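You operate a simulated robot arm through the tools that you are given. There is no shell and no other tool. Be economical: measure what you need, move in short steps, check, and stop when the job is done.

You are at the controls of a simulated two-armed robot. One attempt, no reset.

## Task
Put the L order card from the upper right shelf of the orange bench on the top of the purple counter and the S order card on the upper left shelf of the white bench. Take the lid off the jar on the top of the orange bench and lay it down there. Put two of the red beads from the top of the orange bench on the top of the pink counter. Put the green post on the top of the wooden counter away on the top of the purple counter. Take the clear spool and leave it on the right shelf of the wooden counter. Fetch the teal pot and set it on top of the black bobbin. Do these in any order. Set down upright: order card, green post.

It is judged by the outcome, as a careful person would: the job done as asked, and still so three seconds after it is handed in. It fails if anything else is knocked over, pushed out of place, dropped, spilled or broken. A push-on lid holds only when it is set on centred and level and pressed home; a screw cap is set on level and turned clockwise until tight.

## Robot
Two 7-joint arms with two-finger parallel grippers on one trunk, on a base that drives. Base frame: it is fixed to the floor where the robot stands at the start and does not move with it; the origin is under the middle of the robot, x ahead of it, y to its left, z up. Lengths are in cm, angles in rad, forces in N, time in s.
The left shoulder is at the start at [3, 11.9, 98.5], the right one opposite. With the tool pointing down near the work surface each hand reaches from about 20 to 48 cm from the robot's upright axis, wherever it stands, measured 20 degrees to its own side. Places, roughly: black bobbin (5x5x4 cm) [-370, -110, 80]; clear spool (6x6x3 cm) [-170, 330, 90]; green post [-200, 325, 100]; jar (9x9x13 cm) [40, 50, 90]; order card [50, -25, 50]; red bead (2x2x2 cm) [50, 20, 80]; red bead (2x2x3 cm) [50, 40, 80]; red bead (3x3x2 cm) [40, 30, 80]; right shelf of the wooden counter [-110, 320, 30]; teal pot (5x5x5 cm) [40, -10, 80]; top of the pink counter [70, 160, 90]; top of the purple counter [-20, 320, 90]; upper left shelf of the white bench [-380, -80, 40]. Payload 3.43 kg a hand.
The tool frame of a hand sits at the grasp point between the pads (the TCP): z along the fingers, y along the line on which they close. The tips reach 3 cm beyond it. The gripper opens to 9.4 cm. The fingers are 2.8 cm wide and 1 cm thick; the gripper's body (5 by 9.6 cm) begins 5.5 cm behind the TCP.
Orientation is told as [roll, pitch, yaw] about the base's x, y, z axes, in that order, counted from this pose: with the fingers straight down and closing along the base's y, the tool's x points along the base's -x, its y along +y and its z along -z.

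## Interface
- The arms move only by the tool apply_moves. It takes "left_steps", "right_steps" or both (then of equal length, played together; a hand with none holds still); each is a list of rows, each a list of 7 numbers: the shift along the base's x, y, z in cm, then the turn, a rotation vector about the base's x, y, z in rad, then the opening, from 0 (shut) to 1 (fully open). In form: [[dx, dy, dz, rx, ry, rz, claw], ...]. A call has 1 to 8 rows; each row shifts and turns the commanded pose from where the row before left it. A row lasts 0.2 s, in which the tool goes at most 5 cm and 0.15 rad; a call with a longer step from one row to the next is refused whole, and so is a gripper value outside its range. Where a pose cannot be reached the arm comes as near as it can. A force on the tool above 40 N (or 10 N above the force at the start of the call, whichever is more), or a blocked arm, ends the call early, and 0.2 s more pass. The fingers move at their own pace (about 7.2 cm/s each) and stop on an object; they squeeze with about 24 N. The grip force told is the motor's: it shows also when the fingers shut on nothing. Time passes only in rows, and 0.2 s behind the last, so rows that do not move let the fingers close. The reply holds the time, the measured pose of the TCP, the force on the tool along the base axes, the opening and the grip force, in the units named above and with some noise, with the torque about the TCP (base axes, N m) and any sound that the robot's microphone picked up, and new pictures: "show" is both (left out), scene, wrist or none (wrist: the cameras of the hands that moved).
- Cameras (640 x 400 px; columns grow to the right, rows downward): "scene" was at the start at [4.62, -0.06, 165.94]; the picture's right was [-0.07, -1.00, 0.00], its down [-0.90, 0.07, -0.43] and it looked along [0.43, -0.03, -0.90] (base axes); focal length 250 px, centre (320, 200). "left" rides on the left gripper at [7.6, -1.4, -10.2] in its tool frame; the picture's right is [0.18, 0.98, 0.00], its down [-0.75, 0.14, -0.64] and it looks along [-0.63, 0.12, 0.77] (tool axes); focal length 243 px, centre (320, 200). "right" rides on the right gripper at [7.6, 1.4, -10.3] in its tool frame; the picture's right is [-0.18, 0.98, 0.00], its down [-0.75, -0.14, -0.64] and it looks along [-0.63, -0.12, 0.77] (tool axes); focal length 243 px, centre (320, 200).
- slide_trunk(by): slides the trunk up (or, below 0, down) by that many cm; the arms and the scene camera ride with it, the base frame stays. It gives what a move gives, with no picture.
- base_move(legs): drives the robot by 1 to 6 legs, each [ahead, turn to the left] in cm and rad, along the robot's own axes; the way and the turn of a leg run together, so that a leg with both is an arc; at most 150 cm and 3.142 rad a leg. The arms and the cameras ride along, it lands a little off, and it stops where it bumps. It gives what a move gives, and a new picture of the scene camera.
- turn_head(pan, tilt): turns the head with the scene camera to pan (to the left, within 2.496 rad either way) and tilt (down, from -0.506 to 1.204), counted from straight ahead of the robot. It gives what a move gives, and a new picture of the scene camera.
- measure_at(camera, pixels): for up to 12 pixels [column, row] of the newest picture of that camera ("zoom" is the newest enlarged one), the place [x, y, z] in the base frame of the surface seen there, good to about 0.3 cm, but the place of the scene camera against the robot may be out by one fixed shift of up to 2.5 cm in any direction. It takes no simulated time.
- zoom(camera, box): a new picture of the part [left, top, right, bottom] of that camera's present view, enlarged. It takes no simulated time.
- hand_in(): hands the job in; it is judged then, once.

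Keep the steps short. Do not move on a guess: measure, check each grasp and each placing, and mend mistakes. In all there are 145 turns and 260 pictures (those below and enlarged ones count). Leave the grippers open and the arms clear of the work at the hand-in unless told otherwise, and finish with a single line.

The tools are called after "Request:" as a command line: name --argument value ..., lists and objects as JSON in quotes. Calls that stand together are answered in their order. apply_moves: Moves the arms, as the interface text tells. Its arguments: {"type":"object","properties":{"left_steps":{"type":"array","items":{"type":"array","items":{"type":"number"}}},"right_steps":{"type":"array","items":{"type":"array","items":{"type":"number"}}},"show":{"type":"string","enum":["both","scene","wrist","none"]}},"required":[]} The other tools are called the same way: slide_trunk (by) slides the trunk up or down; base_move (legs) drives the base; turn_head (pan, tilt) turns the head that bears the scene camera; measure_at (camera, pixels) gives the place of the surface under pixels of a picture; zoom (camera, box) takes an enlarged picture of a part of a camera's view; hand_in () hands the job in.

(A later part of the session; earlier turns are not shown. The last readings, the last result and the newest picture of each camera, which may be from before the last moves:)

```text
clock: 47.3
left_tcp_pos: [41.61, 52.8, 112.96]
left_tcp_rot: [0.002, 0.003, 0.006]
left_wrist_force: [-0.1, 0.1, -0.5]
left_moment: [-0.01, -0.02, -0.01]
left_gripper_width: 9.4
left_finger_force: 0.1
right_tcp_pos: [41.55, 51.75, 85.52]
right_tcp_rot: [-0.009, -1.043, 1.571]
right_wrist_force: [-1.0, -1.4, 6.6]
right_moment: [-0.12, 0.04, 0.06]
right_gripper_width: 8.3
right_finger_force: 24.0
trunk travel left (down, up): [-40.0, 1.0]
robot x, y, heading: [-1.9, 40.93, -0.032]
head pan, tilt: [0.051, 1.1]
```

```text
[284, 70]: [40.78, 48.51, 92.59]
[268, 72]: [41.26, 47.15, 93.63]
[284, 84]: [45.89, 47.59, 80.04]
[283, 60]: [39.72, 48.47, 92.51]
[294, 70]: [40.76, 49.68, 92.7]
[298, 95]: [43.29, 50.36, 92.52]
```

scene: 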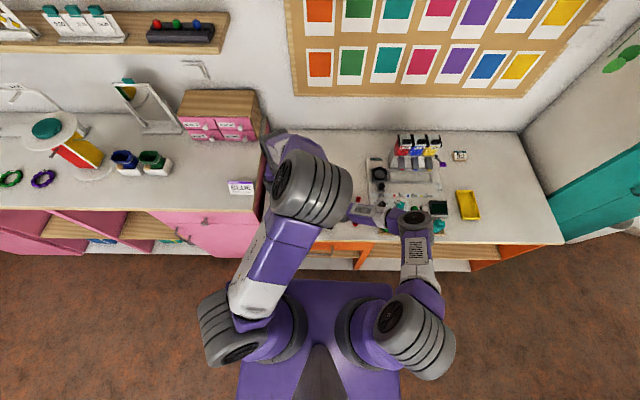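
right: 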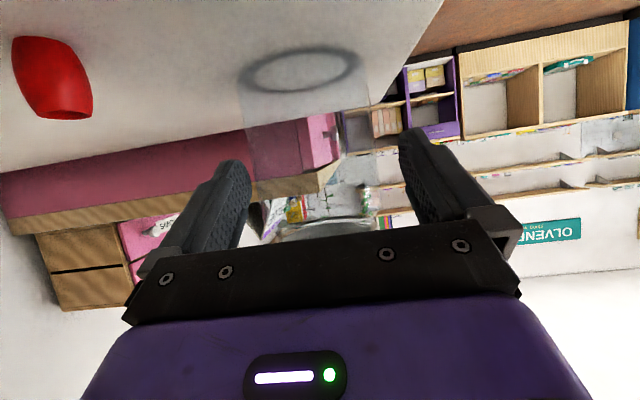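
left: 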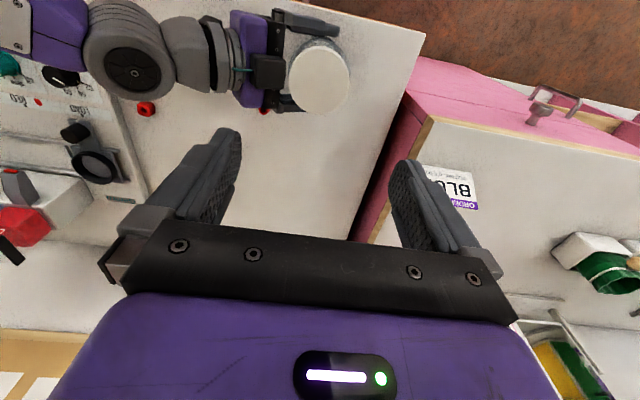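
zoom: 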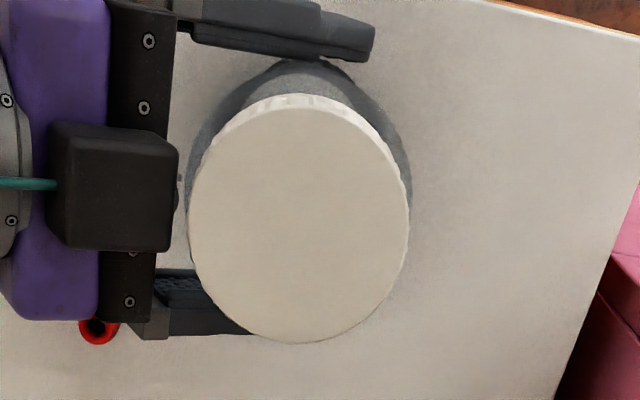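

The cube on the right palm (y<48.5, z 94) is near the lid, so the left hand will grasp with yaw between -2.1 and -0.6 (fingers mostly along x). Turn the left wrist first.

Request:
apply_moves --left_steps '[[0, 0, 0, 0, 0, -0.15, 1], [0, 0, 0, 0, 0, -0.15, 1], [0, 0, 0, 0, 0, -0.15, 1], [0, 0, 0, 0, 0, -0.15, 1], [0, 0, 0, 0, 0, -0.15, 1], [0, 0, 0, 0, 0, -0.15, 1], [0, 0, -2, 0, 0, -0.15, 1], [0, 0, -2, 0, 0, -0.15, 1]]' --show "none"

Request:
apply_moves --left_steps '[[0, 0, -2, 0, 0, -0.15, 1], [0, 0, -2, 0, 0, -0.15, 1], [0, 0, -1, 0, 0, -0.15, 1], [0, 0, -1, 0, 0, -0.15, 1], [0, 0, 0, 0, 0, -0.15, 1], [0, 0, 0, 0, 0, -0.15, 1]]' --show "both"

```text
clock: 49.1
left_tcp_pos: [41.37, 52.78, 109.22]
left_tcp_rot: [0.003, 0.003, -1.198]
left_wrist_force: [0.4, -0.1, 0.0]
left_moment: [0.0, 0.03, 0.0]
left_gripper_width: 9.41
left_finger_force: 0.0
right_tcp_pos: [41.38, 51.75, 85.46]
right_tcp_rot: [-0.009, -1.042, 1.573]
right_wrist_force: [-0.1, -1.8, 4.4]
right_moment: [-0.01, 0.04, 0.09]
right_gripper_width: 8.33
right_finger_force: 23.4
trunk travel left (down, up): [-40.0, 1.0]
robot x, y, heading: [-1.47, 41.23, -0.036]
head pan, tilt: [0.051, 1.1]
```

```text
clock: 50.5
left_tcp_pos: [41.38, 52.81, 102.91]
left_tcp_rot: [0.005, 0.005, -2.097]
left_wrist_force: [0.5, -0.2, -0.2]
left_moment: [0.03, 0.0, 0.0]
left_gripper_width: 9.41
left_finger_force: 0.0
right_tcp_pos: [41.39, 51.92, 85.42]
right_tcp_rot: [-0.008, -1.044, 1.57]
right_wrist_force: [-0.2, -0.4, 4.9]
right_moment: [0.12, -0.01, 0.02]
right_gripper_width: 8.33
right_finger_force: 23.7
trunk travel left (down, up): [-40.0, 1.0]
robot x, y, heading: [-1.61, 41.11, -0.038]
head pan, tilt: [0.051, 1.1]
```

scene: 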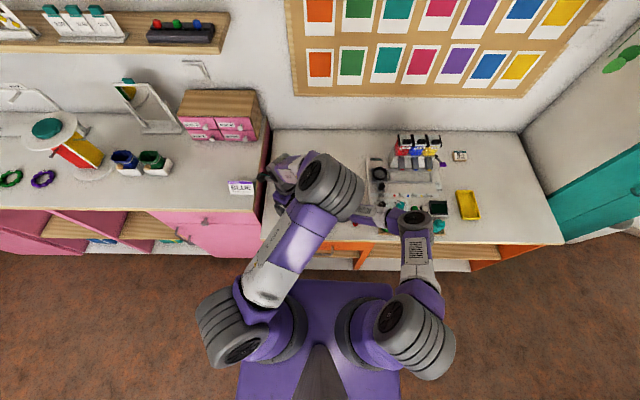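
left: 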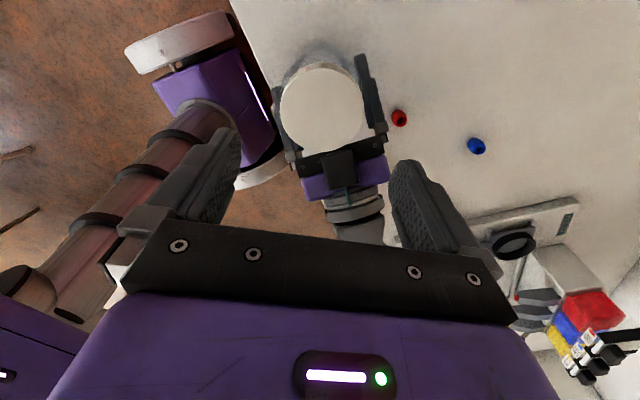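

Request:
apply_moves --left_steps '[[0, 0, -3, 0, 0, 0, 1], [0, 0, -3, 0, 0, 0, 1], [0, 0, -2, 0, 0, 0, 1], [0, 0, -1.3, 0, 0, 0, 1], [0, 0, 0, 0, 0, 0, 0.6], [0, 0, 0, 0, 0, 0, 0.4], [0, 0, 0, 0, 0, 0, 0.3]]' --show "wrist"

```text
clock: 52.1
left_tcp_pos: [39.71, 51.25, 95.98]
left_tcp_rot: [0.002, 0.007, -2.097]
left_wrist_force: [-0.9, -0.1, 0.0]
left_moment: [0.02, -0.02, -0.05]
left_gripper_width: 2.83
left_finger_force: 0.1
left hand out of reach, approached as far as the arm can: row 2, 3, 4
right_tcp_pos: [41.53, 51.79, 85.36]
right_tcp_rot: [-0.009, -1.042, 1.571]
right_wrist_force: [-0.2, -0.1, 3.9]
right_moment: [0.06, 0.03, -0.03]
right_gripper_width: 8.3
right_finger_force: 23.7
trunk travel left (down, up): [-40.0, 1.0]
robot x, y, heading: [-2.04, 41.58, -0.032]
head pan, tilt: [0.051, 1.1]
```

left: 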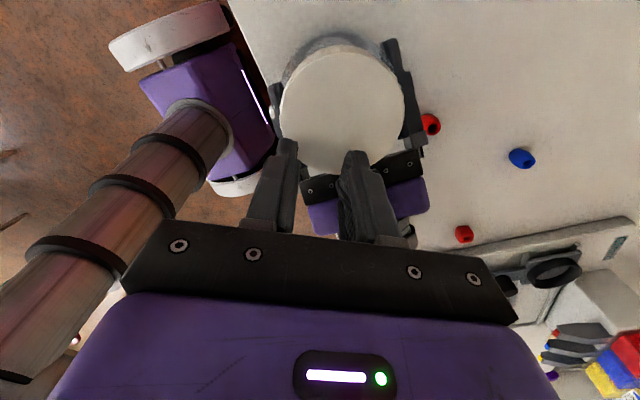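

Left couldn't get down at yaw -2.1 (ended short, fingers above the lid, nothing gripped). Open, rise, turn back to yaw -1.2 and test lowering.

Request:
apply_moves --left_steps '[[0, 0, 3, 0, 0, 0, 1], [1.7, 1.5, 3, 0, 0, 0.15, 1], [0, 0, 0, 0, 0, 0.15, 1], [0, 0, 0, 0, 0, 0.15, 1], [0, 0, 0, 0, 0, 0.15, 1], [0, 0, 0, 0, 0, 0.15, 1], [0, 0, 0, 0, 0, 0.15, 1], [0, 0, 0, 0, 0, 0, 1]]' --show "none"

Request:
apply_moves --left_steps '[[0, 0, -2, 0, 0, 0, 1], [0, 0, -2, 0, 0, 0, 1], [0, 0, -2, 0, 0, 0, 1], [0, 0, -2, 0, 0, 0, 1]]' --show "both"

```text
clock: 53.9
left_tcp_pos: [41.38, 52.69, 102.1]
left_tcp_rot: [0.003, 0.005, -1.193]
left_wrist_force: [-0.2, 0.0, -0.9]
left_moment: [0.01, 0.0, -0.01]
left_gripper_width: 9.43
left_finger_force: 0.0
right_tcp_pos: [41.4, 51.66, 85.31]
right_tcp_rot: [-0.008, -1.042, 1.571]
right_wrist_force: [-0.6, -0.6, 3.5]
right_moment: [0.02, 0.04, -0.06]
right_gripper_width: 8.33
right_finger_force: 24.2
trunk travel left (down, up): [-40.0, 1.0]
robot x, y, heading: [-1.67, 41.22, -0.037]
head pan, tilt: [0.051, 1.1]
```

```text
clock: 54.9
left_tcp_pos: [39.62, 51.15, 96.15]
left_tcp_rot: [0.002, 0.005, -1.196]
left_wrist_force: [-0.3, -0.2, -0.3]
left_moment: [0.02, -0.02, -0.01]
left_gripper_width: 9.38
left_finger_force: 0.1
left hand out of reach, approached as far as the arm can: row 2, 3, 4
right_tcp_pos: [41.51, 51.76, 85.39]
right_tcp_rot: [-0.009, -1.043, 1.57]
right_wrist_force: [-1.3, -0.8, 4.1]
right_moment: [0.0, -0.02, -0.08]
right_gripper_width: 8.33
right_finger_force: 23.9
trunk travel left (down, up): [-40.0, 1.0]
robot x, y, heading: [-1.41, 41.29, -0.038]
head pan, tilt: [0.051, 1.1]
```

scene: 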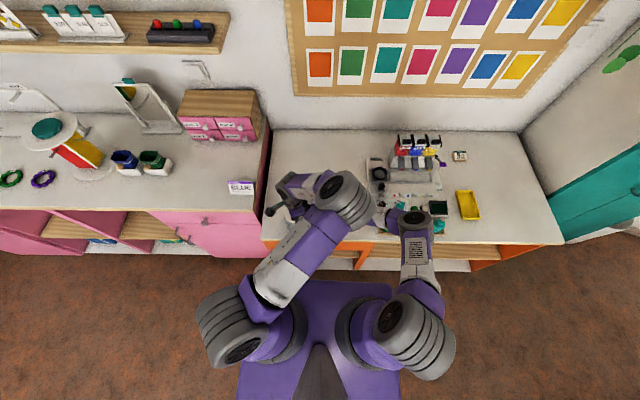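
left: 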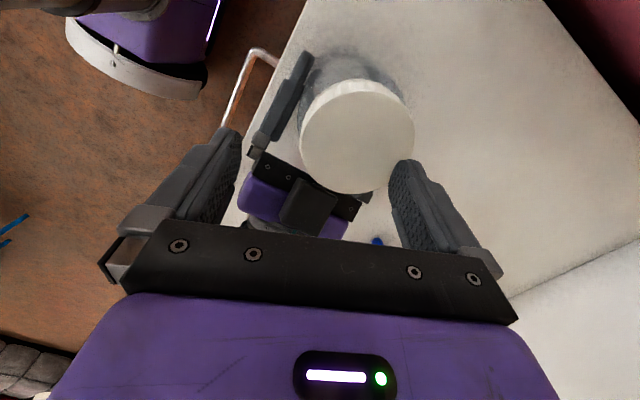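

The left arm is in an awkward elbow-in posture. I'll swing it out to the left to get the elbow back outward.

Request:
apply_moves --left_steps '[[0, 0, 4, 0, 0, 0.15, 1], [0, 0, 4, 0, 0, 0.15, 1], [0, 3, 3, 0, 0, 0.15, 1], [-1, 4, 2, 0, 0, 0.15, 1], [-1, 4, 0, 0, 0, 0.15, 1], [-1, 4, 0, 0, 0, 0.15, 1], [-2, 4, 0, 0, 0, 0.15, 1], [-2, 4, 0, 0, 0, 0.15, 1]]' --show "none"

Request:
apply_moves --left_steps '[[-2, 4, 0, 0, 0, 0, 1], [-3, 4, 0, 0, 0, 0, 1], [-3, 3, 0, 0, 0, 0, 1], [-3, 3, -1, 0, 0, 0, 1], [-3, 0, -2, 0, 0, 0, 1], [-2, 0, -3, 0, 0, 0, 1], [0, 0, -3, 0, 0, 0, 1], [0, 0, -3, 0, 0, 0, 1]]' --show "scene"

```text
clock: 56.7
left_tcp_pos: [35.75, 65.6, 112.06]
left_tcp_rot: [0.003, 0.006, -0.07]
left_wrist_force: [-0.6, 0.4, -0.3]
left_moment: [0.02, -0.01, 0.01]
left_gripper_width: 9.4
left_finger_force: 0.1
left hand out of reach, approached as far as the arm can: row 6, 7, 8
right_tcp_pos: [41.54, 51.71, 85.48]
right_tcp_rot: [-0.009, -1.043, 1.572]
right_wrist_force: [-0.6, -0.1, 3.1]
right_moment: [0.14, -0.06, -0.06]
right_gripper_width: 8.31
right_finger_force: 23.5
trunk travel left (down, up): [-40.0, 1.0]
robot x, y, heading: [-1.72, 41.62, -0.042]
head pan, tilt: [0.051, 1.1]
```

```text
clock: 58.5
left_tcp_pos: [31.11, 68.46, 112.85]
left_tcp_rot: [0.005, -0.002, -0.076]
left_wrist_force: [-0.1, 0.7, 0.2]
left_moment: [0.0, 0.02, 0.02]
left_gripper_width: 9.39
left_finger_force: 0.1
left hand out of reach, approached as far as the arm can: row 1, 2, 3, 4, 5, 6, 7, 8
right_tcp_pos: [41.51, 51.56, 85.36]
right_tcp_rot: [-0.01, -1.044, 1.571]
right_wrist_force: [0.5, -2.0, 2.9]
right_moment: [0.02, 0.09, 0.01]
right_gripper_width: 8.32
right_finger_force: 23.9
trunk travel left (down, up): [-40.0, 1.0]
robot x, y, heading: [-1.51, 41.07, -0.032]
head pan, tilt: [0.051, 1.1]
```

scene: 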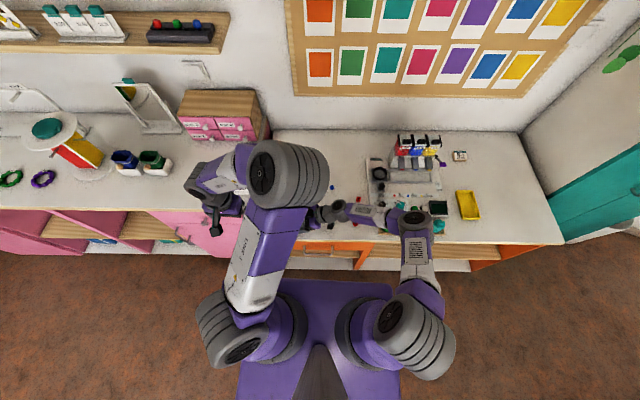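

Request:
apply_moves --left_steps '[[0, 3, 4, 0, 0, 0, 1], [0, 3, 4, 0, 0, 0, 1], [0, 4.5, 2, 0, 0, 0, 1], [0, 4.5, 2, 0, 0, 0, 1], [0, 4.9, 0, 0, 0, 0, 1], [0, 4.9, 0, 0, 0, 0, 1], [0, 4.9, 0, 0, 0, 0, 1], [0, 4.9, 0, 0, 0, 0, 1]]' --show "none"

Request:
apply_moves --left_steps '[[-1, 4.5, 0, 0, 0, 0, 1], [-1, 4.5, 0, 0, 0, 0, 1], [-2, 4, 0, 0, 0, 0, 1], [-3, 3, 0, 0, 0, 0, 1], [-4, 0, 0, 0, 0, 0, 1], [-4, 0, -2, 0, 0, 0, 1], [-4, 0, -2, 0, 0, 0, 1], [-4, 0, -2, 0, 0, 0, 1]]' --show "scene"

```text
clock: 60.3
left_tcp_pos: [31.18, 103.01, 124.52]
left_tcp_rot: [0.002, 0.005, -0.074]
left_wrist_force: [0.0, 0.5, -0.9]
left_moment: [0.0, -0.05, -0.01]
left_gripper_width: 9.39
left_finger_force: 0.0
right_tcp_pos: [41.66, 51.77, 85.39]
right_tcp_rot: [-0.01, -1.043, 1.572]
right_wrist_force: [0.0, 1.0, 0.3]
right_moment: [0.14, -0.04, -0.04]
right_gripper_width: 8.3
right_finger_force: 23.8
trunk travel left (down, up): [-40.0, 1.0]
robot x, y, heading: [-1.73, 41.51, -0.036]
head pan, tilt: [0.051, 1.1]
```

```text
clock: 62.1
left_tcp_pos: [6.3, 115.44, 117.84]
left_tcp_rot: [0.004, 0.004, -0.071]
left_wrist_force: [0.3, 0.6, 0.7]
left_moment: [0.02, 0.01, 0.02]
left_gripper_width: 9.39
left_finger_force: 0.0
left hand out of reach, approached as far as the arm can: row 3, 4
right_tcp_pos: [41.48, 51.74, 85.51]
right_tcp_rot: [-0.01, -1.043, 1.571]
right_wrist_force: [-0.7, -1.2, 1.0]
right_moment: [0.03, 0.11, 0.02]
right_gripper_width: 8.33
right_finger_force: 24.2
trunk travel left (down, up): [-40.0, 1.0]
robot x, y, heading: [-1.61, 41.2, -0.037]
head pan, tilt: [0.051, 1.1]
```

scene: 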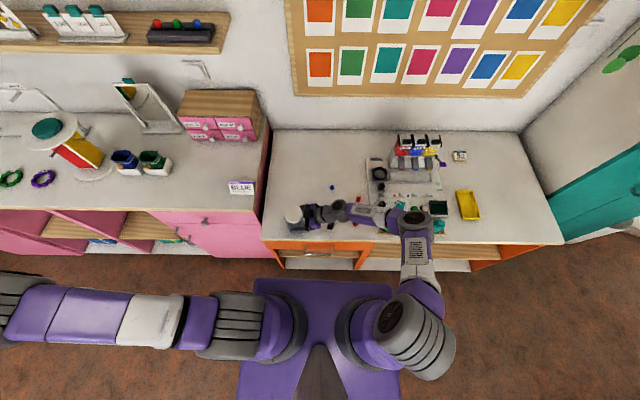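

Request:
apply_moves --left_steps '[[-4, -1, -2, 0, 0, 0, 1], [-4, -2, -2, 0, 0, 0, 1], [0, -4.5, -2, 0, 0, 0, 1], [1, -4.5, -2, 0, 0, 0, 1], [4, -3, 0, 0, 0, 0, 1], [4, -3, 0, 0, 0, 0, 1], [4, -3, 0, 0, 0, 0, 1], [4, -3, 0, 0, 0, 0, 1]]' --show "scene"

```text
refused: row 4 steps farther than a row can; nothing moved
```

Request:
apply_moves --left_steps '[[-4, -1, -2, 0, 0, 0, 1], [-4, -2, -2, 0, 0, 0, 1], [0, -4.5, -2, 0, 0, 0, 1], [1, -4.4, -2, 0, 0, 0, 1], [4, -2.9, 0, 0, 0, 0, 1], [4, -2.9, 0, 0, 0, 0, 1], [4, -2.9, 0, 0, 0, 0, 1], [4, -2.9, 0, 0, 0, 0, 1]]' --show "scene"

```text
clock: 63.9
left_tcp_pos: [15.61, 91.89, 110.28]
left_tcp_rot: [0.004, 0.006, -0.072]
left_wrist_force: [0.3, -0.2, -0.2]
left_moment: [0.01, 0.0, 0.0]
left_gripper_width: 9.43
left_finger_force: 0.1
right_tcp_pos: [41.56, 51.68, 85.42]
right_tcp_rot: [-0.008, -1.044, 1.572]
right_wrist_force: [-0.1, -0.3, -0.3]
right_moment: [-0.05, -0.02, 0.01]
right_gripper_width: 8.3
right_finger_force: 23.7
trunk travel left (down, up): [-40.0, 1.0]
robot x, y, heading: [-1.37, 41.32, -0.036]
head pan, tilt: [0.051, 1.1]
```

scene: 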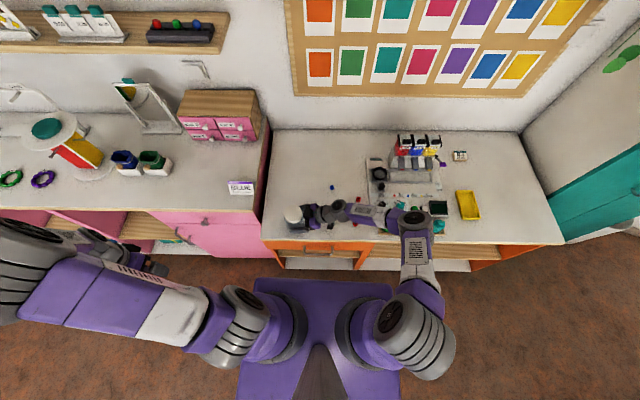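

Request:
apply_moves --left_steps '[[2.5, -4, 0, 0, 0, 0, 1], [2.5, -4, 0, 0, 0, -0.13, 1], [2.5, -4, 0, 0, 0, -0.15, 1], [2.5, -4, 0, 0, 0, -0.15, 1], [2.5, -4, 0, 0, 0, -0.15, 1], [2.5, -4, 0, 0, 0, -0.15, 1], [2.5, -4, 0, 0, 0, -0.15, 1], [2.5, -4, 0, 0, 0, -0.15, 1]]' --show "none"

Request:
apply_moves --left_steps '[[2, -4, 0, 0, 0, -0.15, 1], [2, -3.1, 0, 0, 0, -0.15, 1], [1.8, 0, 0, 0, 0, -0.15, 1], [0, 0, -3, 0, 0, -0.15, 1], [0, 0, -3, 0, 0, -0.15, 1], [0, 0, -1, 0, 0, -0.15, 1]]' --show "both"

```text
clock: 65.7
left_tcp_pos: [35.33, 59.88, 110.0]
left_tcp_rot: [0.002, 0.005, -1.101]
left_wrist_force: [-0.5, 0.0, 0.1]
left_moment: [-0.01, 0.01, -0.02]
left_gripper_width: 9.41
left_finger_force: 0.0
right_tcp_pos: [41.59, 51.79, 85.4]
right_tcp_rot: [-0.005, -1.044, 1.571]
right_wrist_force: [0.1, -0.3, 1.6]
right_moment: [-0.1, -0.06, -0.02]
right_gripper_width: 8.3
right_finger_force: 23.9
trunk travel left (down, up): [-40.0, 1.0]
robot x, y, heading: [-1.69, 41.31, -0.034]
head pan, tilt: [0.051, 1.1]
```

```text
clock: 67.1
left_tcp_pos: [41.03, 52.95, 103.05]
left_tcp_rot: [0.003, 0.005, -2.005]
left_wrist_force: [0.5, 0.3, -0.2]
left_moment: [0.01, 0.0, -0.02]
left_gripper_width: 9.42
left_finger_force: 0.2
right_tcp_pos: [41.42, 51.78, 85.35]
right_tcp_rot: [-0.009, -1.043, 1.569]
right_wrist_force: [0.1, -1.5, 0.1]
right_moment: [0.02, -0.06, -0.02]
right_gripper_width: 8.28
right_finger_force: 24.1
trunk travel left (down, up): [-40.0, 1.0]
robot x, y, heading: [-1.58, 41.12, -0.033]
head pan, tilt: [0.051, 1.1]
```

scene: 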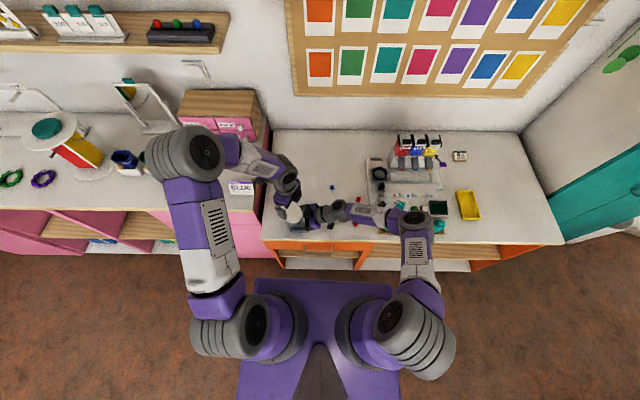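
left: 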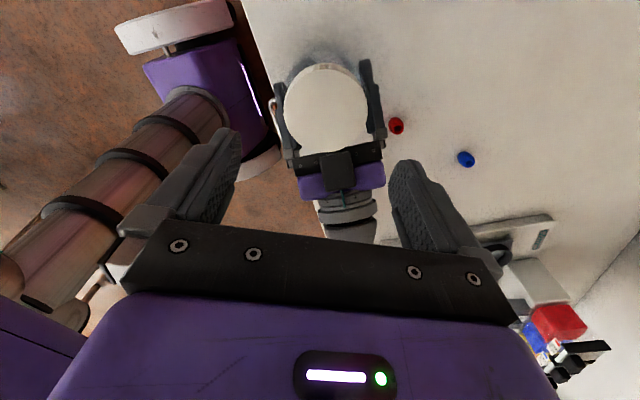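

Elbow is outward again. Lower onto the lid centre (41.4, 52.8) and close.

Request:
apply_moves --left_steps '[[0.4, -0.1, -3, 0, 0, 0, 1], [0, 0, -3, 0, 0, 0, 1], [0, 0, -2, 0, 0, 0, 1], [0, 0, -1.3, 0, 0, 0, 1], [0, 0, 0, 0, 0, 0, 0.6], [0, 0, 0, 0, 0, 0, 0.4], [0, 0, 0, 0, 0, 0, 0.3]]' --show "wrist"

```text
clock: 68.7
left_tcp_pos: [41.53, 52.96, 93.6]
left_tcp_rot: [0.004, 0.006, -2.0]
left_wrist_force: [3.7, -0.9, -3.4]
left_moment: [-0.02, -0.11, 0.03]
left_gripper_width: 7.04
left_finger_force: 23.8
right_tcp_pos: [41.49, 51.7, 85.33]
right_tcp_rot: [-0.01, -1.044, 1.571]
right_wrist_force: [-3.9, 0.5, 1.2]
right_moment: [-0.06, -0.26, -0.01]
right_gripper_width: 8.31
right_finger_force: 24.1
trunk travel left (down, up): [-40.0, 1.0]
robot x, y, heading: [-1.6, 40.85, -0.035]
head pan, tilt: [0.051, 1.1]
```

left: 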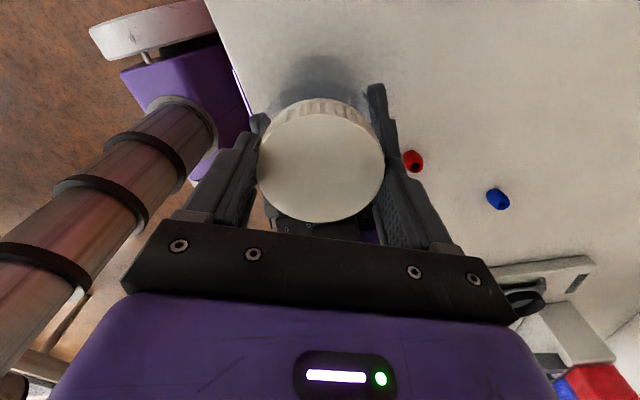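

Gripped at 7.0 cm. Turn counter-clockwise 1.2 rad.

Request:
apply_moves --left_steps '[[0, 0, 0, 0, 0, 0.15, 0.3], [0, 0, 0, 0, 0, 0.15, 0.3], [0, 0, 0, 0, 0, 0.15, 0.3], [0, 0, 0, 0, 0, 0.15, 0.3], [0, 0, 0, 0, 0, 0.15, 0.3], [0, 0, 0, 0, 0, 0.15, 0.3], [0, 0, 0, 0, 0, 0.15, 0.3], [0, 0, 0, 0, 0, 0.15, 0.3]]' --show "wrist"

```text
clock: 70.5
left_tcp_pos: [41.57, 52.68, 93.67]
left_tcp_rot: [0.005, 0.004, -0.798]
left_wrist_force: [4.4, 7.1, -1.2]
left_moment: [0.2, -0.11, 0.02]
left_gripper_width: 7.04
left_finger_force: 24.2
right_tcp_pos: [41.53, 51.7, 85.3]
right_tcp_rot: [-0.009, -1.042, 1.572]
right_wrist_force: [-5.4, -6.9, 3.1]
right_moment: [0.43, -0.16, 0.07]
right_gripper_width: 8.27
right_finger_force: 23.9
trunk travel left (down, up): [-40.0, 1.0]
robot x, y, heading: [-1.35, 41.17, -0.033]
head pan, tilt: [0.051, 1.1]
```

left: 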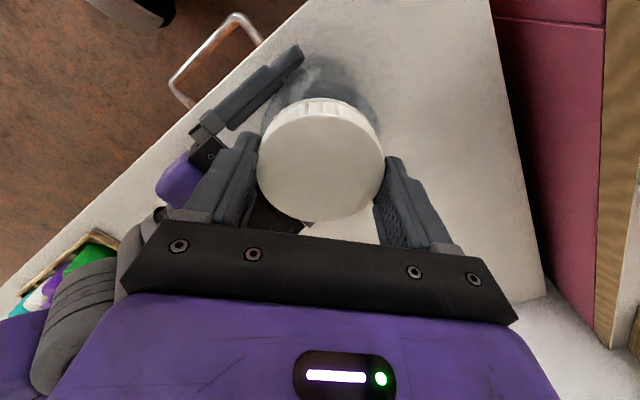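

Request:
apply_moves --left_steps '[[0, 0, 0.3, 0, 0, 0, 0.3], [0, 0, 0.3, 0, 0, 0, 0.3], [0, 0, 0.3, 0, 0, 0, 0.3]]' --show "wrist"

```text
clock: 71.3
left_tcp_pos: [41.4, 52.76, 94.6]
left_tcp_rot: [0.0, 0.004, -0.803]
left_wrist_force: [2.2, 0.1, -17.4]
left_moment: [0.11, -0.06, 0.03]
left_gripper_width: 7.04
left_finger_force: 24.3
right_tcp_pos: [41.6, 51.84, 85.56]
right_tcp_rot: [-0.011, -1.046, 1.572]
right_wrist_force: [-2.6, 0.0, 14.9]
right_moment: [0.06, -0.11, -0.01]
right_gripper_width: 8.31
right_finger_force: 24.6
trunk travel left (down, up): [-40.0, 1.0]
robot x, y, heading: [-1.83, 41.45, -0.031]
head pan, tilt: [0.051, 1.1]
```

left: 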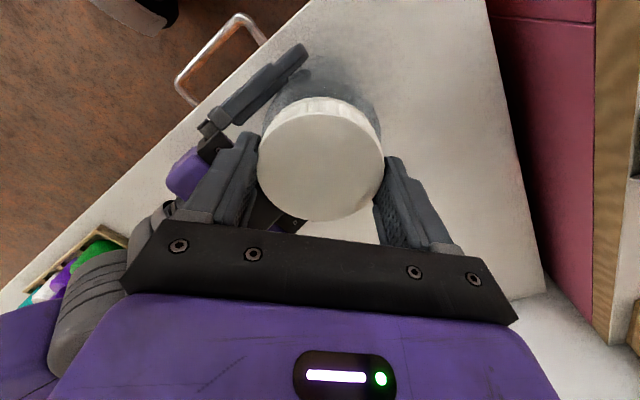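

17 N of tension: lid still held. Lower, re-open slightly, turn back, and take another counter-clockwise stroke.

Request:
apply_moves --left_steps '[[0, 0, -0.8, 0, 0, 0, 0.3], [0, 0, 0, 0, 0, 0, 0.82], [0, 0, 0, 0, 0, -0.15, 0.84], [0, 0, 0, 0, 0, -0.15, 0.85], [0, 0, 0, 0, 0, -0.15, 0.85], [0, 0, 0, 0, 0, -0.15, 0.85], [0, 0, 0, 0, 0, -0.15, 0.85], [0, 0, 0, 0, 0, -0.15, 0.85]]' --show "none"

Request:
apply_moves --left_steps '[[0, 0, 0, 0, 0, -0.15, 0.85], [0, 0, 0, 0, 0, 0, 0.3], [0, 0, 0, 0, 0, 0.15, 0.3], [0, 0, 0, 0, 0, 0.15, 0.3], [0, 0, 0.1, 0, 0, 0.15, 0.3], [0, 0, 0.1, 0, 0, 0.15, 0.3], [0, 0, 0.1, 0, 0, 0.15, 0.3], [0, 0, 0.1, 0, 0, 0.15, 0.3]]' --show "none"

Request:
apply_moves --left_steps '[[0, 0, 0.1, 0, 0, 0.15, 0.3], [0, 0, 0.3, 0, 0, 0, 0.3], [0, 0, 0.3, 0, 0, 0, 0.3]]' --show "wrist"

```text
clock: 73.1
left_tcp_pos: [41.59, 52.82, 93.8]
left_tcp_rot: [0.0, 0.006, -1.703]
left_wrist_force: [0.3, -0.4, 0.0]
left_moment: [-0.02, 0.0, 0.01]
left_gripper_width: 8.0
left_finger_force: 0.0
right_tcp_pos: [41.52, 51.84, 85.39]
right_tcp_rot: [-0.009, -1.042, 1.571]
right_wrist_force: [0.1, -1.0, -2.9]
right_moment: [-0.01, 0.0, 0.03]
right_gripper_width: 8.31
right_finger_force: 23.7
trunk travel left (down, up): [-40.0, 1.0]
robot x, y, heading: [-1.48, 41.3, -0.037]
head pan, tilt: [0.051, 1.1]
```

```text
clock: 74.9
left_tcp_pos: [41.53, 52.72, 94.13]
left_tcp_rot: [0.004, 0.006, -0.95]
left_wrist_force: [-2.5, -0.5, -13.5]
left_moment: [-0.01, 0.19, -0.02]
left_gripper_width: 6.99
left_finger_force: 23.6
right_tcp_pos: [41.52, 51.84, 85.5]
right_tcp_rot: [-0.011, -1.046, 1.572]
right_wrist_force: [3.8, -0.4, 11.8]
right_moment: [0.11, 0.11, 0.02]
right_gripper_width: 8.33
right_finger_force: 24.1
trunk travel left (down, up): [-40.0, 1.0]
robot x, y, heading: [-1.35, 41.32, -0.037]
head pan, tilt: [0.051, 1.1]
```

```text
clock: 75.7
left_tcp_pos: [41.54, 52.72, 94.91]
left_tcp_rot: [0.0, 0.006, -0.802]
left_wrist_force: [-3.2, -0.5, -17.8]
left_moment: [0.05, 0.24, 0.0]
left_gripper_width: 6.99
left_finger_force: 24.1
right_tcp_pos: [41.62, 51.86, 85.43]
right_tcp_rot: [-0.009, -1.044, 1.572]
right_wrist_force: [2.9, 0.9, 14.4]
right_moment: [-0.02, 0.03, 0.0]
right_gripper_width: 8.31
right_finger_force: 23.9
trunk travel left (down, up): [-40.0, 1.0]
robot x, y, heading: [-1.58, 41.39, -0.035]
head pan, tilt: [0.051, 1.1]
```

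left: 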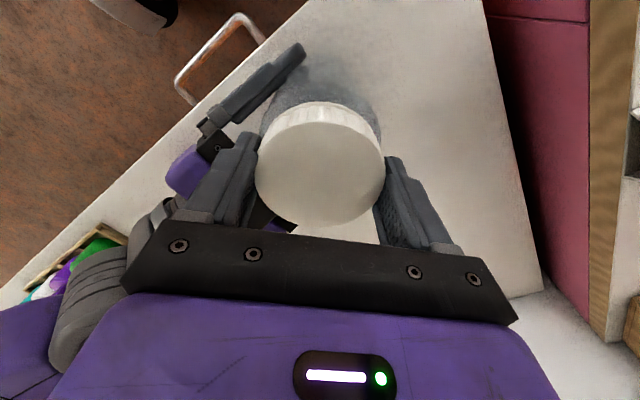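

Request:
measure_at --camera "left" --pixels '[[320, 170], [300, 180], [340, 150], [320, 210]]'

Request:
zoom --camera "left" --box '[230, 50, 410, 230]'

```text
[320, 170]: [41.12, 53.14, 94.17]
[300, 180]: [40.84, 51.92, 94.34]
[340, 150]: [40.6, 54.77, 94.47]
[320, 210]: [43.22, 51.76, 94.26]
```

```text
2.22 times, centred on (320, 140) of left
```

zoom: 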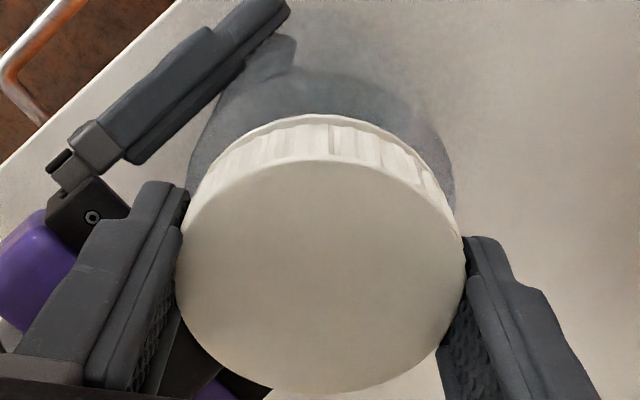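

Request:
apply_moves --right_steps '[[0, 0, 0, 0, 0, 0, 0.2]]' --show "wrist"

Request:
zoom --camera "right" --box '[200, 20, 440, 260]'

```text
clock: 76.1
left_tcp_pos: [41.57, 52.85, 94.79]
left_tcp_rot: [0.002, 0.005, -0.801]
left_wrist_force: [-4.0, -0.5, -16.8]
left_moment: [0.06, 0.27, 0.0]
left_gripper_width: 7.01
left_finger_force: 24.4
right_tcp_pos: [41.5, 51.7, 85.43]
right_tcp_rot: [-0.009, -1.044, 1.572]
right_wrist_force: [3.1, 1.3, 13.6]
right_moment: [0.01, 0.06, -0.04]
right_gripper_width: 8.27
right_finger_force: 24.3
trunk travel left (down, up): [-40.0, 1.0]
robot x, y, heading: [-1.78, 41.51, -0.034]
head pan, tilt: [0.051, 1.1]
```

right: 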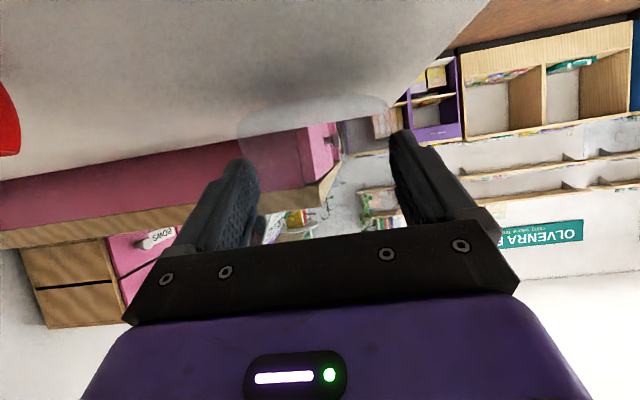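

```text
1.67 times, centred on (320, 140) of right
```

zoom: 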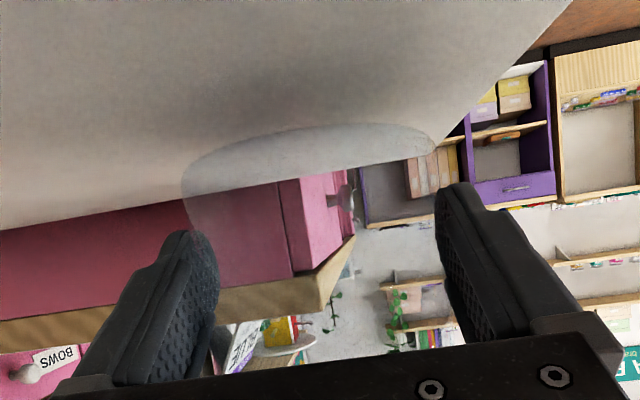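

The whole jar slid up ~1.5 cm in the right grip. Push it back down, and continue turning without pulling.

Request:
apply_moves --left_steps '[[0, 0, -0.5, 0, 0, 0, 0.3], [0, 0, -0.5, 0, 0, 0, 0.3], [0, 0, -0.4, 0, 0, 0, 0.3], [0, 0, -0.2, 0, 0, 0, 0.3], [0, 0, -0.1, 0, 0, 0, 0.3]]' --show "none"

Request:
measure_at --camera "left" --pixels '[[320, 170]]'

```text
clock: 77.3
left_tcp_pos: [41.58, 52.7, 93.21]
left_tcp_rot: [0.007, 0.003, -0.801]
left_wrist_force: [-8.2, 2.5, 24.6]
left_moment: [-0.09, 0.17, -0.06]
left_gripper_width: 7.03
left_finger_force: 23.5
right_tcp_pos: [41.54, 51.61, 85.4]
right_tcp_rot: [-0.012, -1.042, 1.569]
right_wrist_force: [5.9, -3.2, -16.1]
right_moment: [-0.06, 0.18, -0.06]
right_gripper_width: 8.31
right_finger_force: 23.8
trunk travel left (down, up): [-40.0, 1.0]
robot x, y, heading: [-1.6, 41.51, -0.036]
head pan, tilt: [0.051, 1.1]
```

```text
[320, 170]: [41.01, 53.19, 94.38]
```

Request:
apply_moves --left_steps '[[0, 0, 0.3, 0, 0, 0, 0.84], [0, 0, 0, 0, 0, -0.15, 0.84], [0, 0, 0, 0, 0, -0.15, 0.85], [0, 0, 0, 0, 0, -0.15, 0.85], [0, 0, 0, 0, 0, -0.15, 0.85], [0, 0, 0, 0, 0, -0.15, 0.85], [0, 0, 0, 0, 0, -0.15, 0.85], [0, 0, 0, 0, 0, -0.15, 0.85]]' --show "wrist"

Request:
measure_at --camera "left" --pixels '[[320, 170], [300, 150]]'

Request:
apply_moves --left_steps '[[0, 0, 0, 0, 0, -0.1, 0.3], [0, 0, 0, 0, 0, 0.15, 0.3], [0, 0, 0, 0, 0, 0.15, 0.3], [0, 0, 0, 0, 0, 0.15, 0.3], [0, 0, 0, 0, 0, 0.15, 0.3], [0, 0, 0, 0, 0, 0.15, 0.3], [0, 0, 0, 0, 0, 0.15, 0.3], [0, 0, 0, 0, 0, 0.15, 0.3]]' --show "wrist"

Request:
measure_at --camera "left" --pixels '[[320, 170], [300, 150]]'

```text
clock: 79.1
left_tcp_pos: [41.54, 52.67, 93.42]
left_tcp_rot: [0.002, 0.005, -1.853]
left_wrist_force: [-0.6, 0.7, -0.2]
left_moment: [0.04, 0.0, 0.01]
left_gripper_width: 7.98
left_finger_force: 0.1
right_tcp_pos: [41.43, 51.68, 85.39]
right_tcp_rot: [-0.008, -1.045, 1.572]
right_wrist_force: [-1.3, 0.7, -1.9]
right_moment: [-0.01, 0.01, 0.02]
right_gripper_width: 8.32
right_finger_force: 23.8
trunk travel left (down, up): [-40.0, 1.0]
robot x, y, heading: [-1.45, 41.35, -0.038]
head pan, tilt: [0.051, 1.1]
```

left: 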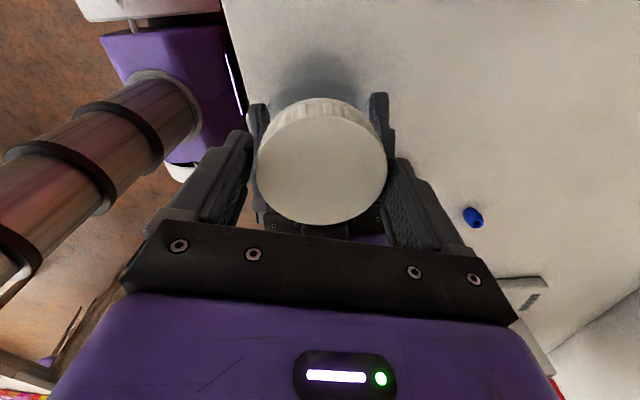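

```text
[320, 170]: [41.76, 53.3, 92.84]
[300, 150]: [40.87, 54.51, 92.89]
```

```text
clock: 80.9
left_tcp_pos: [41.66, 52.76, 93.54]
left_tcp_rot: [0.004, 0.002, -0.898]
left_wrist_force: [6.6, 2.6, 0.8]
left_moment: [0.23, -0.26, -0.03]
left_gripper_width: 6.94
left_finger_force: 24.3
right_tcp_pos: [41.47, 51.71, 85.32]
right_tcp_rot: [-0.009, -1.045, 1.57]
right_wrist_force: [-7.7, -2.0, 1.2]
right_moment: [-0.04, -0.35, 0.08]
right_gripper_width: 8.29
right_finger_force: 24.3
trunk travel left (down, up): [-40.0, 1.0]
robot x, y, heading: [-1.66, 41.79, -0.032]
head pan, tilt: [0.051, 1.1]
```

left: 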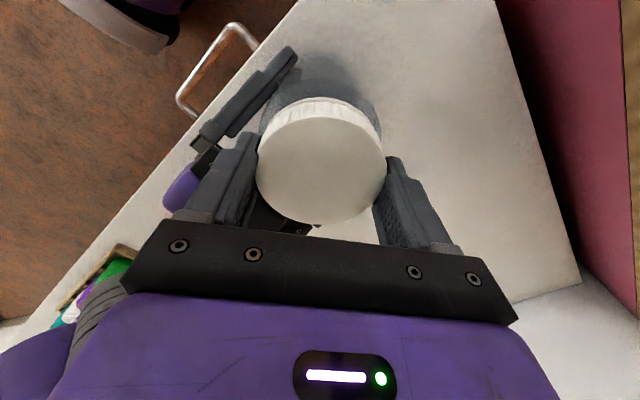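

```text
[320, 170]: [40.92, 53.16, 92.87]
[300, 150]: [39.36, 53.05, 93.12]
```

Request:
apply_moves --left_steps '[[0, 0, 0, 0, 0, 0.15, 0.3], [0, 0, 0, 0, 0, 0, 0.82], [0, 0, 0, 0, 0, -0.15, 0.84], [0, 0, 0, 0, 0, -0.15, 0.85], [0, 0, 0, 0, 0, -0.15, 0.85], [0, 0, 0, 0, 0, -0.15, 0.85], [0, 0, 0, 0, 0, -0.15, 0.85], [0, 0, 0, 0, 0, -0.15, 0.85]]' --show "none"

Request:
apply_moves --left_steps '[[0, 0, 0, 0, 0, -0.15, 0.85], [0, 0, 0, 0, 0, -0.15, 0.3], [0, 0, 0, 0, 0, 0.15, 0.3], [0, 0, 0.05, 0, 0, 0.15, 0.3], [0, 0, 0.05, 0, 0, 0.15, 0.3], [0, 0, 0.05, 0, 0, 0.15, 0.3], [0, 0, 0.05, 0, 0, 0.15, 0.3], [0, 0, 0.05, 0, 0, 0.15, 0.3]]' --show "none"

Request:
apply_moves --left_steps '[[0, 0, 0, 0, 0, 0.15, 0.3], [0, 0, 0, 0, 0, 0.15, 0.3], [0, 0, 0.3, 0, 0, 0, 0.3], [0, 0, 0.3, 0, 0, 0, 0.3]]' --show "wrist"

Request:
measure_at --camera "left" --pixels '[[320, 170], [300, 150]]'

```text
clock: 82.7
left_tcp_pos: [41.62, 52.74, 93.44]
left_tcp_rot: [0.003, 0.004, -1.654]
left_wrist_force: [-0.1, -0.4, 0.2]
left_moment: [0.01, -0.01, -0.01]
left_gripper_width: 8.0
left_finger_force: 0.1
right_tcp_pos: [41.63, 51.83, 85.5]
right_tcp_rot: [-0.008, -1.044, 1.572]
right_wrist_force: [1.1, 0.2, -1.2]
right_moment: [-0.06, -0.03, -0.01]
right_gripper_width: 8.3
right_finger_force: 23.8
trunk travel left (down, up): [-40.0, 1.0]
robot x, y, heading: [-1.76, 41.09, -0.029]
head pan, tilt: [0.051, 1.1]
```

```text
clock: 84.5
left_tcp_pos: [41.56, 52.62, 93.81]
left_tcp_rot: [0.003, 0.004, -1.047]
left_wrist_force: [7.2, 3.4, -10.9]
left_moment: [0.12, -0.44, -0.04]
left_gripper_width: 7.07
left_finger_force: 23.9
right_tcp_pos: [41.45, 51.77, 85.47]
right_tcp_rot: [-0.008, -1.044, 1.572]
right_wrist_force: [-7.9, -4.3, 7.7]
right_moment: [0.26, -0.25, 0.06]
right_gripper_width: 8.27
right_finger_force: 24.0
trunk travel left (down, up): [-40.0, 1.0]
robot x, y, heading: [-1.89, 41.12, -0.031]
head pan, tilt: [0.051, 1.1]
```

```text
clock: 85.5
left_tcp_pos: [41.63, 52.67, 94.34]
left_tcp_rot: [0.002, 0.008, -0.752]
left_wrist_force: [4.8, 1.1, -17.1]
left_moment: [0.08, -0.38, 0.04]
left_gripper_width: 7.04
left_finger_force: 23.7
right_tcp_pos: [41.59, 51.75, 85.57]
right_tcp_rot: [-0.011, -1.044, 1.57]
right_wrist_force: [-4.7, -1.5, 14.6]
right_moment: [0.16, -0.05, 0.12]
right_gripper_width: 8.28
right_finger_force: 24.5
trunk travel left (down, up): [-40.0, 1.0]
robot x, y, heading: [-1.88, 41.07, -0.031]
head pan, tilt: [0.051, 1.1]
```

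left: 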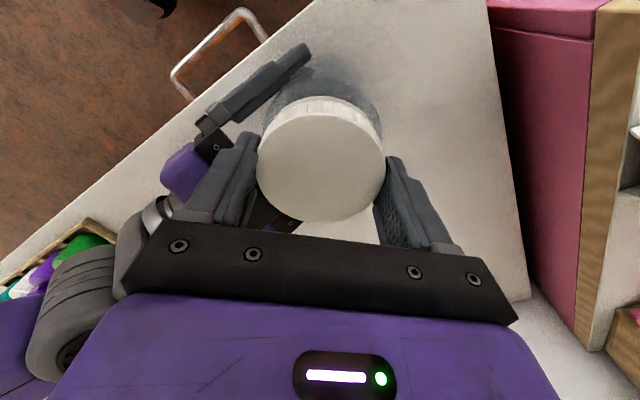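

```text
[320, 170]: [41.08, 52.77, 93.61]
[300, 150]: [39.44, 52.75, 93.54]
```

Request:
apply_moves --left_steps '[[0, 0, -0.5, 0, 0, 0, 0.3], [0, 0, -0.3, 0, 0, 0, 0.82], [0, 0, 0, 0, 0, -0.15, 0.84], [0, 0, 0, 0, 0, -0.15, 0.85], [0, 0, 0, 0, 0, -0.15, 0.85], [0, 0, 0, 0, 0, -0.15, 0.85], [0, 0, 0, 0, 0, -0.15, 0.85], [0, 0, 0, 0, 0, -0.15, 0.85]]' --show "none"

Request:
apply_moves --left_steps '[[0, 0, 0, 0, 0, -0.15, 0.85], [0, 0, 0, 0, 0, -0.15, 0.3], [0, 0, 0, 0, 0, 0.15, 0.3], [0, 0, 0.05, 0, 0, 0.15, 0.3], [0, 0, 0.05, 0, 0, 0.15, 0.3], [0, 0, 0.05, 0, 0, 0.15, 0.3], [0, 0, 0.05, 0, 0, 0.15, 0.3], [0, 0, 0.05, 0, 0, 0.15, 0.3]]' --show "none"

Request:
apply_moves --left_steps '[[0, 0, 0, 0, 0, 0.15, 0.3], [0, 0, 0, 0, 0, 0, 0.82], [0, 0, 0, 0, 0, -0.15, 0.84], [0, 0, 0, 0, 0, -0.15, 0.85], [0, 0, 0, 0, 0, -0.15, 0.85], [0, 0, 0, 0, 0, -0.15, 0.85], [0, 0, 0, 0, 0, -0.15, 0.85], [0, 0, 0, 0, 0, -0.15, 0.85]]' --show "wrist"

Request:
measure_at --camera "left" --pixels '[[320, 170], [300, 150], [330, 190]]'

Request:
zoom --camera "left" --box '[230, 50, 410, 230]'

```text
clock: 87.3
left_tcp_pos: [41.58, 52.65, 93.58]
left_tcp_rot: [0.001, 0.004, -1.654]
left_wrist_force: [0.0, 0.4, -1.1]
left_moment: [-0.01, 0.01, 0.0]
left_gripper_width: 8.0
left_finger_force: 0.1
right_tcp_pos: [41.57, 51.81, 85.3]
right_tcp_rot: [-0.01, -1.044, 1.569]
right_wrist_force: [0.0, 1.1, -2.2]
right_moment: [-0.01, 0.02, 0.0]
right_gripper_width: 8.28
right_finger_force: 23.6
trunk travel left (down, up): [-40.0, 1.0]
robot x, y, heading: [-1.4, 41.4, -0.033]
head pan, tilt: [0.051, 1.1]
```

```text
clock: 89.1
left_tcp_pos: [41.59, 52.76, 93.77]
left_tcp_rot: [0.003, 0.003, -1.047]
left_wrist_force: [-3.0, -0.8, 1.0]
left_moment: [-0.04, 0.03, -0.01]
left_gripper_width: 7.06
left_finger_force: 24.1
right_tcp_pos: [41.56, 51.77, 85.33]
right_tcp_rot: [-0.008, -1.042, 1.571]
right_wrist_force: [2.4, 1.0, -3.4]
right_moment: [-0.11, 0.17, 0.02]
right_gripper_width: 8.28
right_finger_force: 24.1
trunk travel left (down, up): [-40.0, 1.0]
robot x, y, heading: [-1.53, 41.37, -0.035]
head pan, tilt: [0.051, 1.1]
```

```text
clock: 90.9
left_tcp_pos: [41.58, 52.68, 93.74]
left_tcp_rot: [0.002, 0.006, -1.805]
left_wrist_force: [0.6, 0.0, 0.3]
left_moment: [-0.01, -0.04, 0.0]
left_gripper_width: 8.0
left_finger_force: 0.0
right_tcp_pos: [41.44, 51.71, 85.48]
right_tcp_rot: [-0.008, -1.043, 1.57]
right_wrist_force: [-0.1, 0.5, -1.7]
right_moment: [-0.05, -0.01, -0.04]
right_gripper_width: 8.27
right_finger_force: 24.3
trunk travel left (down, up): [-40.0, 1.0]
robot x, y, heading: [-1.74, 41.56, -0.034]
head pan, tilt: [0.051, 1.1]
```

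left: 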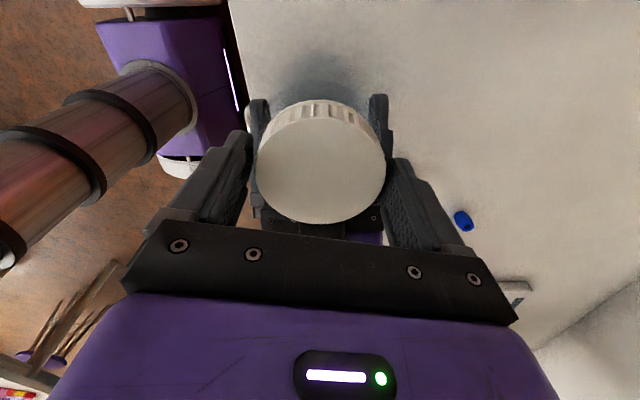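

```text
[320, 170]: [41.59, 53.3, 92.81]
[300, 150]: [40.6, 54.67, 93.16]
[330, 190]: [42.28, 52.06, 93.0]
```

```text
2.22 times, centred on (320, 140) of left
```

zoom: 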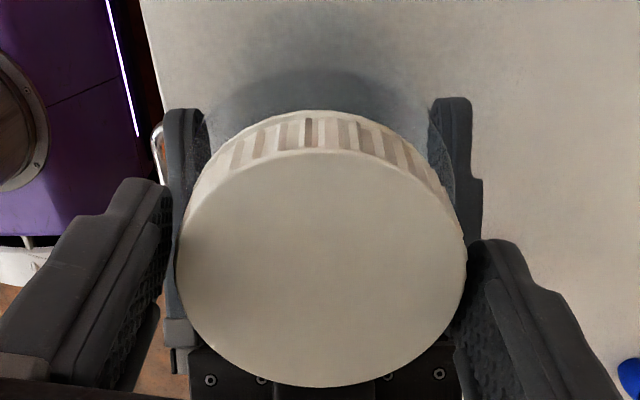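

Request:
apply_moves --left_steps '[[0, 0, 0, 0, 0, -0.15, 0.85], [0, 0, -0.1, 0, 0, -0.1, 0.3], [0, 0, 0, 0, 0, 0.15, 0.3], [0, 0, 0, 0, 0, 0.15, 0.3], [0, 0, 0, 0, 0, 0.15, 0.3], [0, 0, 0, 0, 0, 0.15, 0.3], [0, 0, 0, 0, 0, 0.15, 0.3], [0, 0, 0, 0, 0, 0.15, 0.3]]' --show "none"

Request:
apply_moves --left_steps '[[0, 0, 0, 0, 0, 0.15, 0.3], [0, 0, 0, 0, 0, 0.15, 0.3], [0, 0, 0.3, 0, 0, 0.1, 0.3], [0, 0, 0.3, 0, 0, 0, 0.3], [0, 0, 0.4, 0, 0, 0, 0.3]]' --show "wrist"

Request:
measure_at --camera "left" --pixels '[[320, 170], [300, 150], [330, 190]]'

```text
clock: 92.7
left_tcp_pos: [41.53, 52.68, 93.75]
left_tcp_rot: [0.002, 0.003, -1.149]
left_wrist_force: [-1.0, -1.2, 5.8]
left_moment: [0.05, -0.02, -0.11]
left_gripper_width: 6.96
left_finger_force: 23.5
right_tcp_pos: [41.59, 51.79, 85.37]
right_tcp_rot: [-0.007, -1.045, 1.57]
right_wrist_force: [1.3, 1.5, -8.5]
right_moment: [-0.23, 0.13, 0.1]
right_gripper_width: 8.3
right_finger_force: 23.3
trunk travel left (down, up): [-40.0, 1.0]
robot x, y, heading: [-1.67, 41.56, -0.031]
head pan, tilt: [0.051, 1.1]
```

```text
clock: 93.9
left_tcp_pos: [41.55, 52.71, 94.63]
left_tcp_rot: [0.002, 0.006, -0.75]
left_wrist_force: [0.3, 0.1, 1.1]
left_moment: [-0.03, -0.03, 0.03]
left_gripper_width: 6.96
left_finger_force: 24.1
right_tcp_pos: [41.5, 51.9, 85.39]
right_tcp_rot: [-0.007, -1.045, 1.571]
right_wrist_force: [0.4, -0.4, -2.2]
right_moment: [-0.03, 0.0, -0.01]
right_gripper_width: 8.27
right_finger_force: 23.8
trunk travel left (down, up): [-40.0, 1.0]
robot x, y, heading: [-1.52, 41.18, -0.036]
head pan, tilt: [0.051, 1.1]
```

left: 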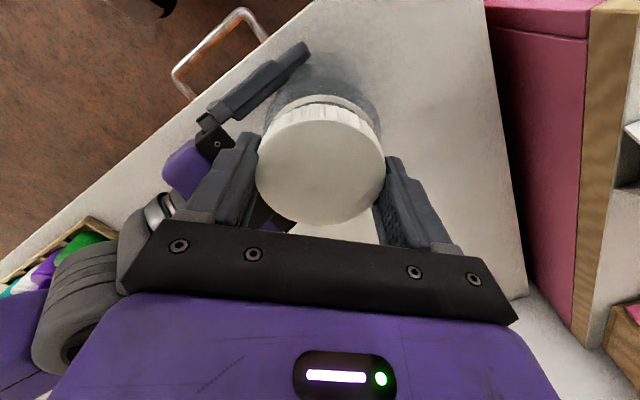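

```text
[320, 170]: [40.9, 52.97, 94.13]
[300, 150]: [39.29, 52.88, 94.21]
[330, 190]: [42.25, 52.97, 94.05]
```

The force dropped to zero and a gap is visible: the lid is off. Lift it and carry it to about (58, 54) on the bench.

Request:
apply_moves --left_steps '[[0, 0, 2, 0, 0, 0, 0.3], [0, 0, 4, 0, 0, 0, 0.3], [4, 0.3, 0, 0, 0, 0, 0.3], [4, 0.4, 0, 0, 0, 0, 0.3], [4, 0.4, 0, 0, 0, 0, 0.3], [4.4, 0, 0, 0, 0, 0, 0.3], [0, 0, -4, 0, 0, 0, 0.3], [0, 0, -4, 0, 0, 0, 0.3]]' --show "wrist"

```text
clock: 95.7
left_tcp_pos: [58.2, 53.98, 92.71]
left_tcp_rot: [0.002, 0.006, -0.751]
left_wrist_force: [0.1, 0.1, 0.5]
left_moment: [0.01, -0.02, -0.03]
left_gripper_width: 6.98
left_finger_force: 24.1
right_tcp_pos: [41.64, 51.77, 85.35]
right_tcp_rot: [-0.005, -1.044, 1.568]
right_wrist_force: [0.0, -0.3, -2.8]
right_moment: [-0.05, 0.0, 0.01]
right_gripper_width: 8.29
right_finger_force: 24.3
trunk travel left (down, up): [-40.0, 1.0]
robot x, y, heading: [-1.85, 41.03, -0.037]
head pan, tilt: [0.051, 1.1]
```

left: 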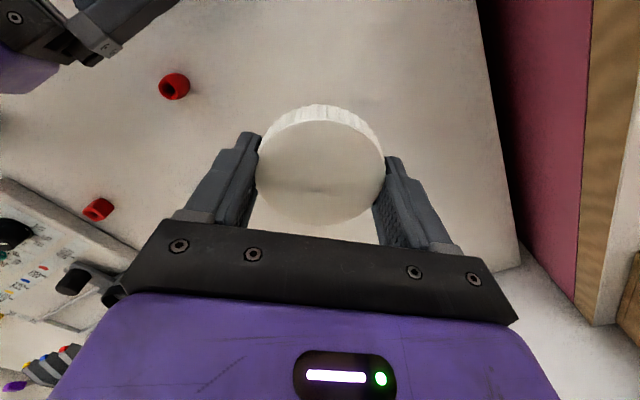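

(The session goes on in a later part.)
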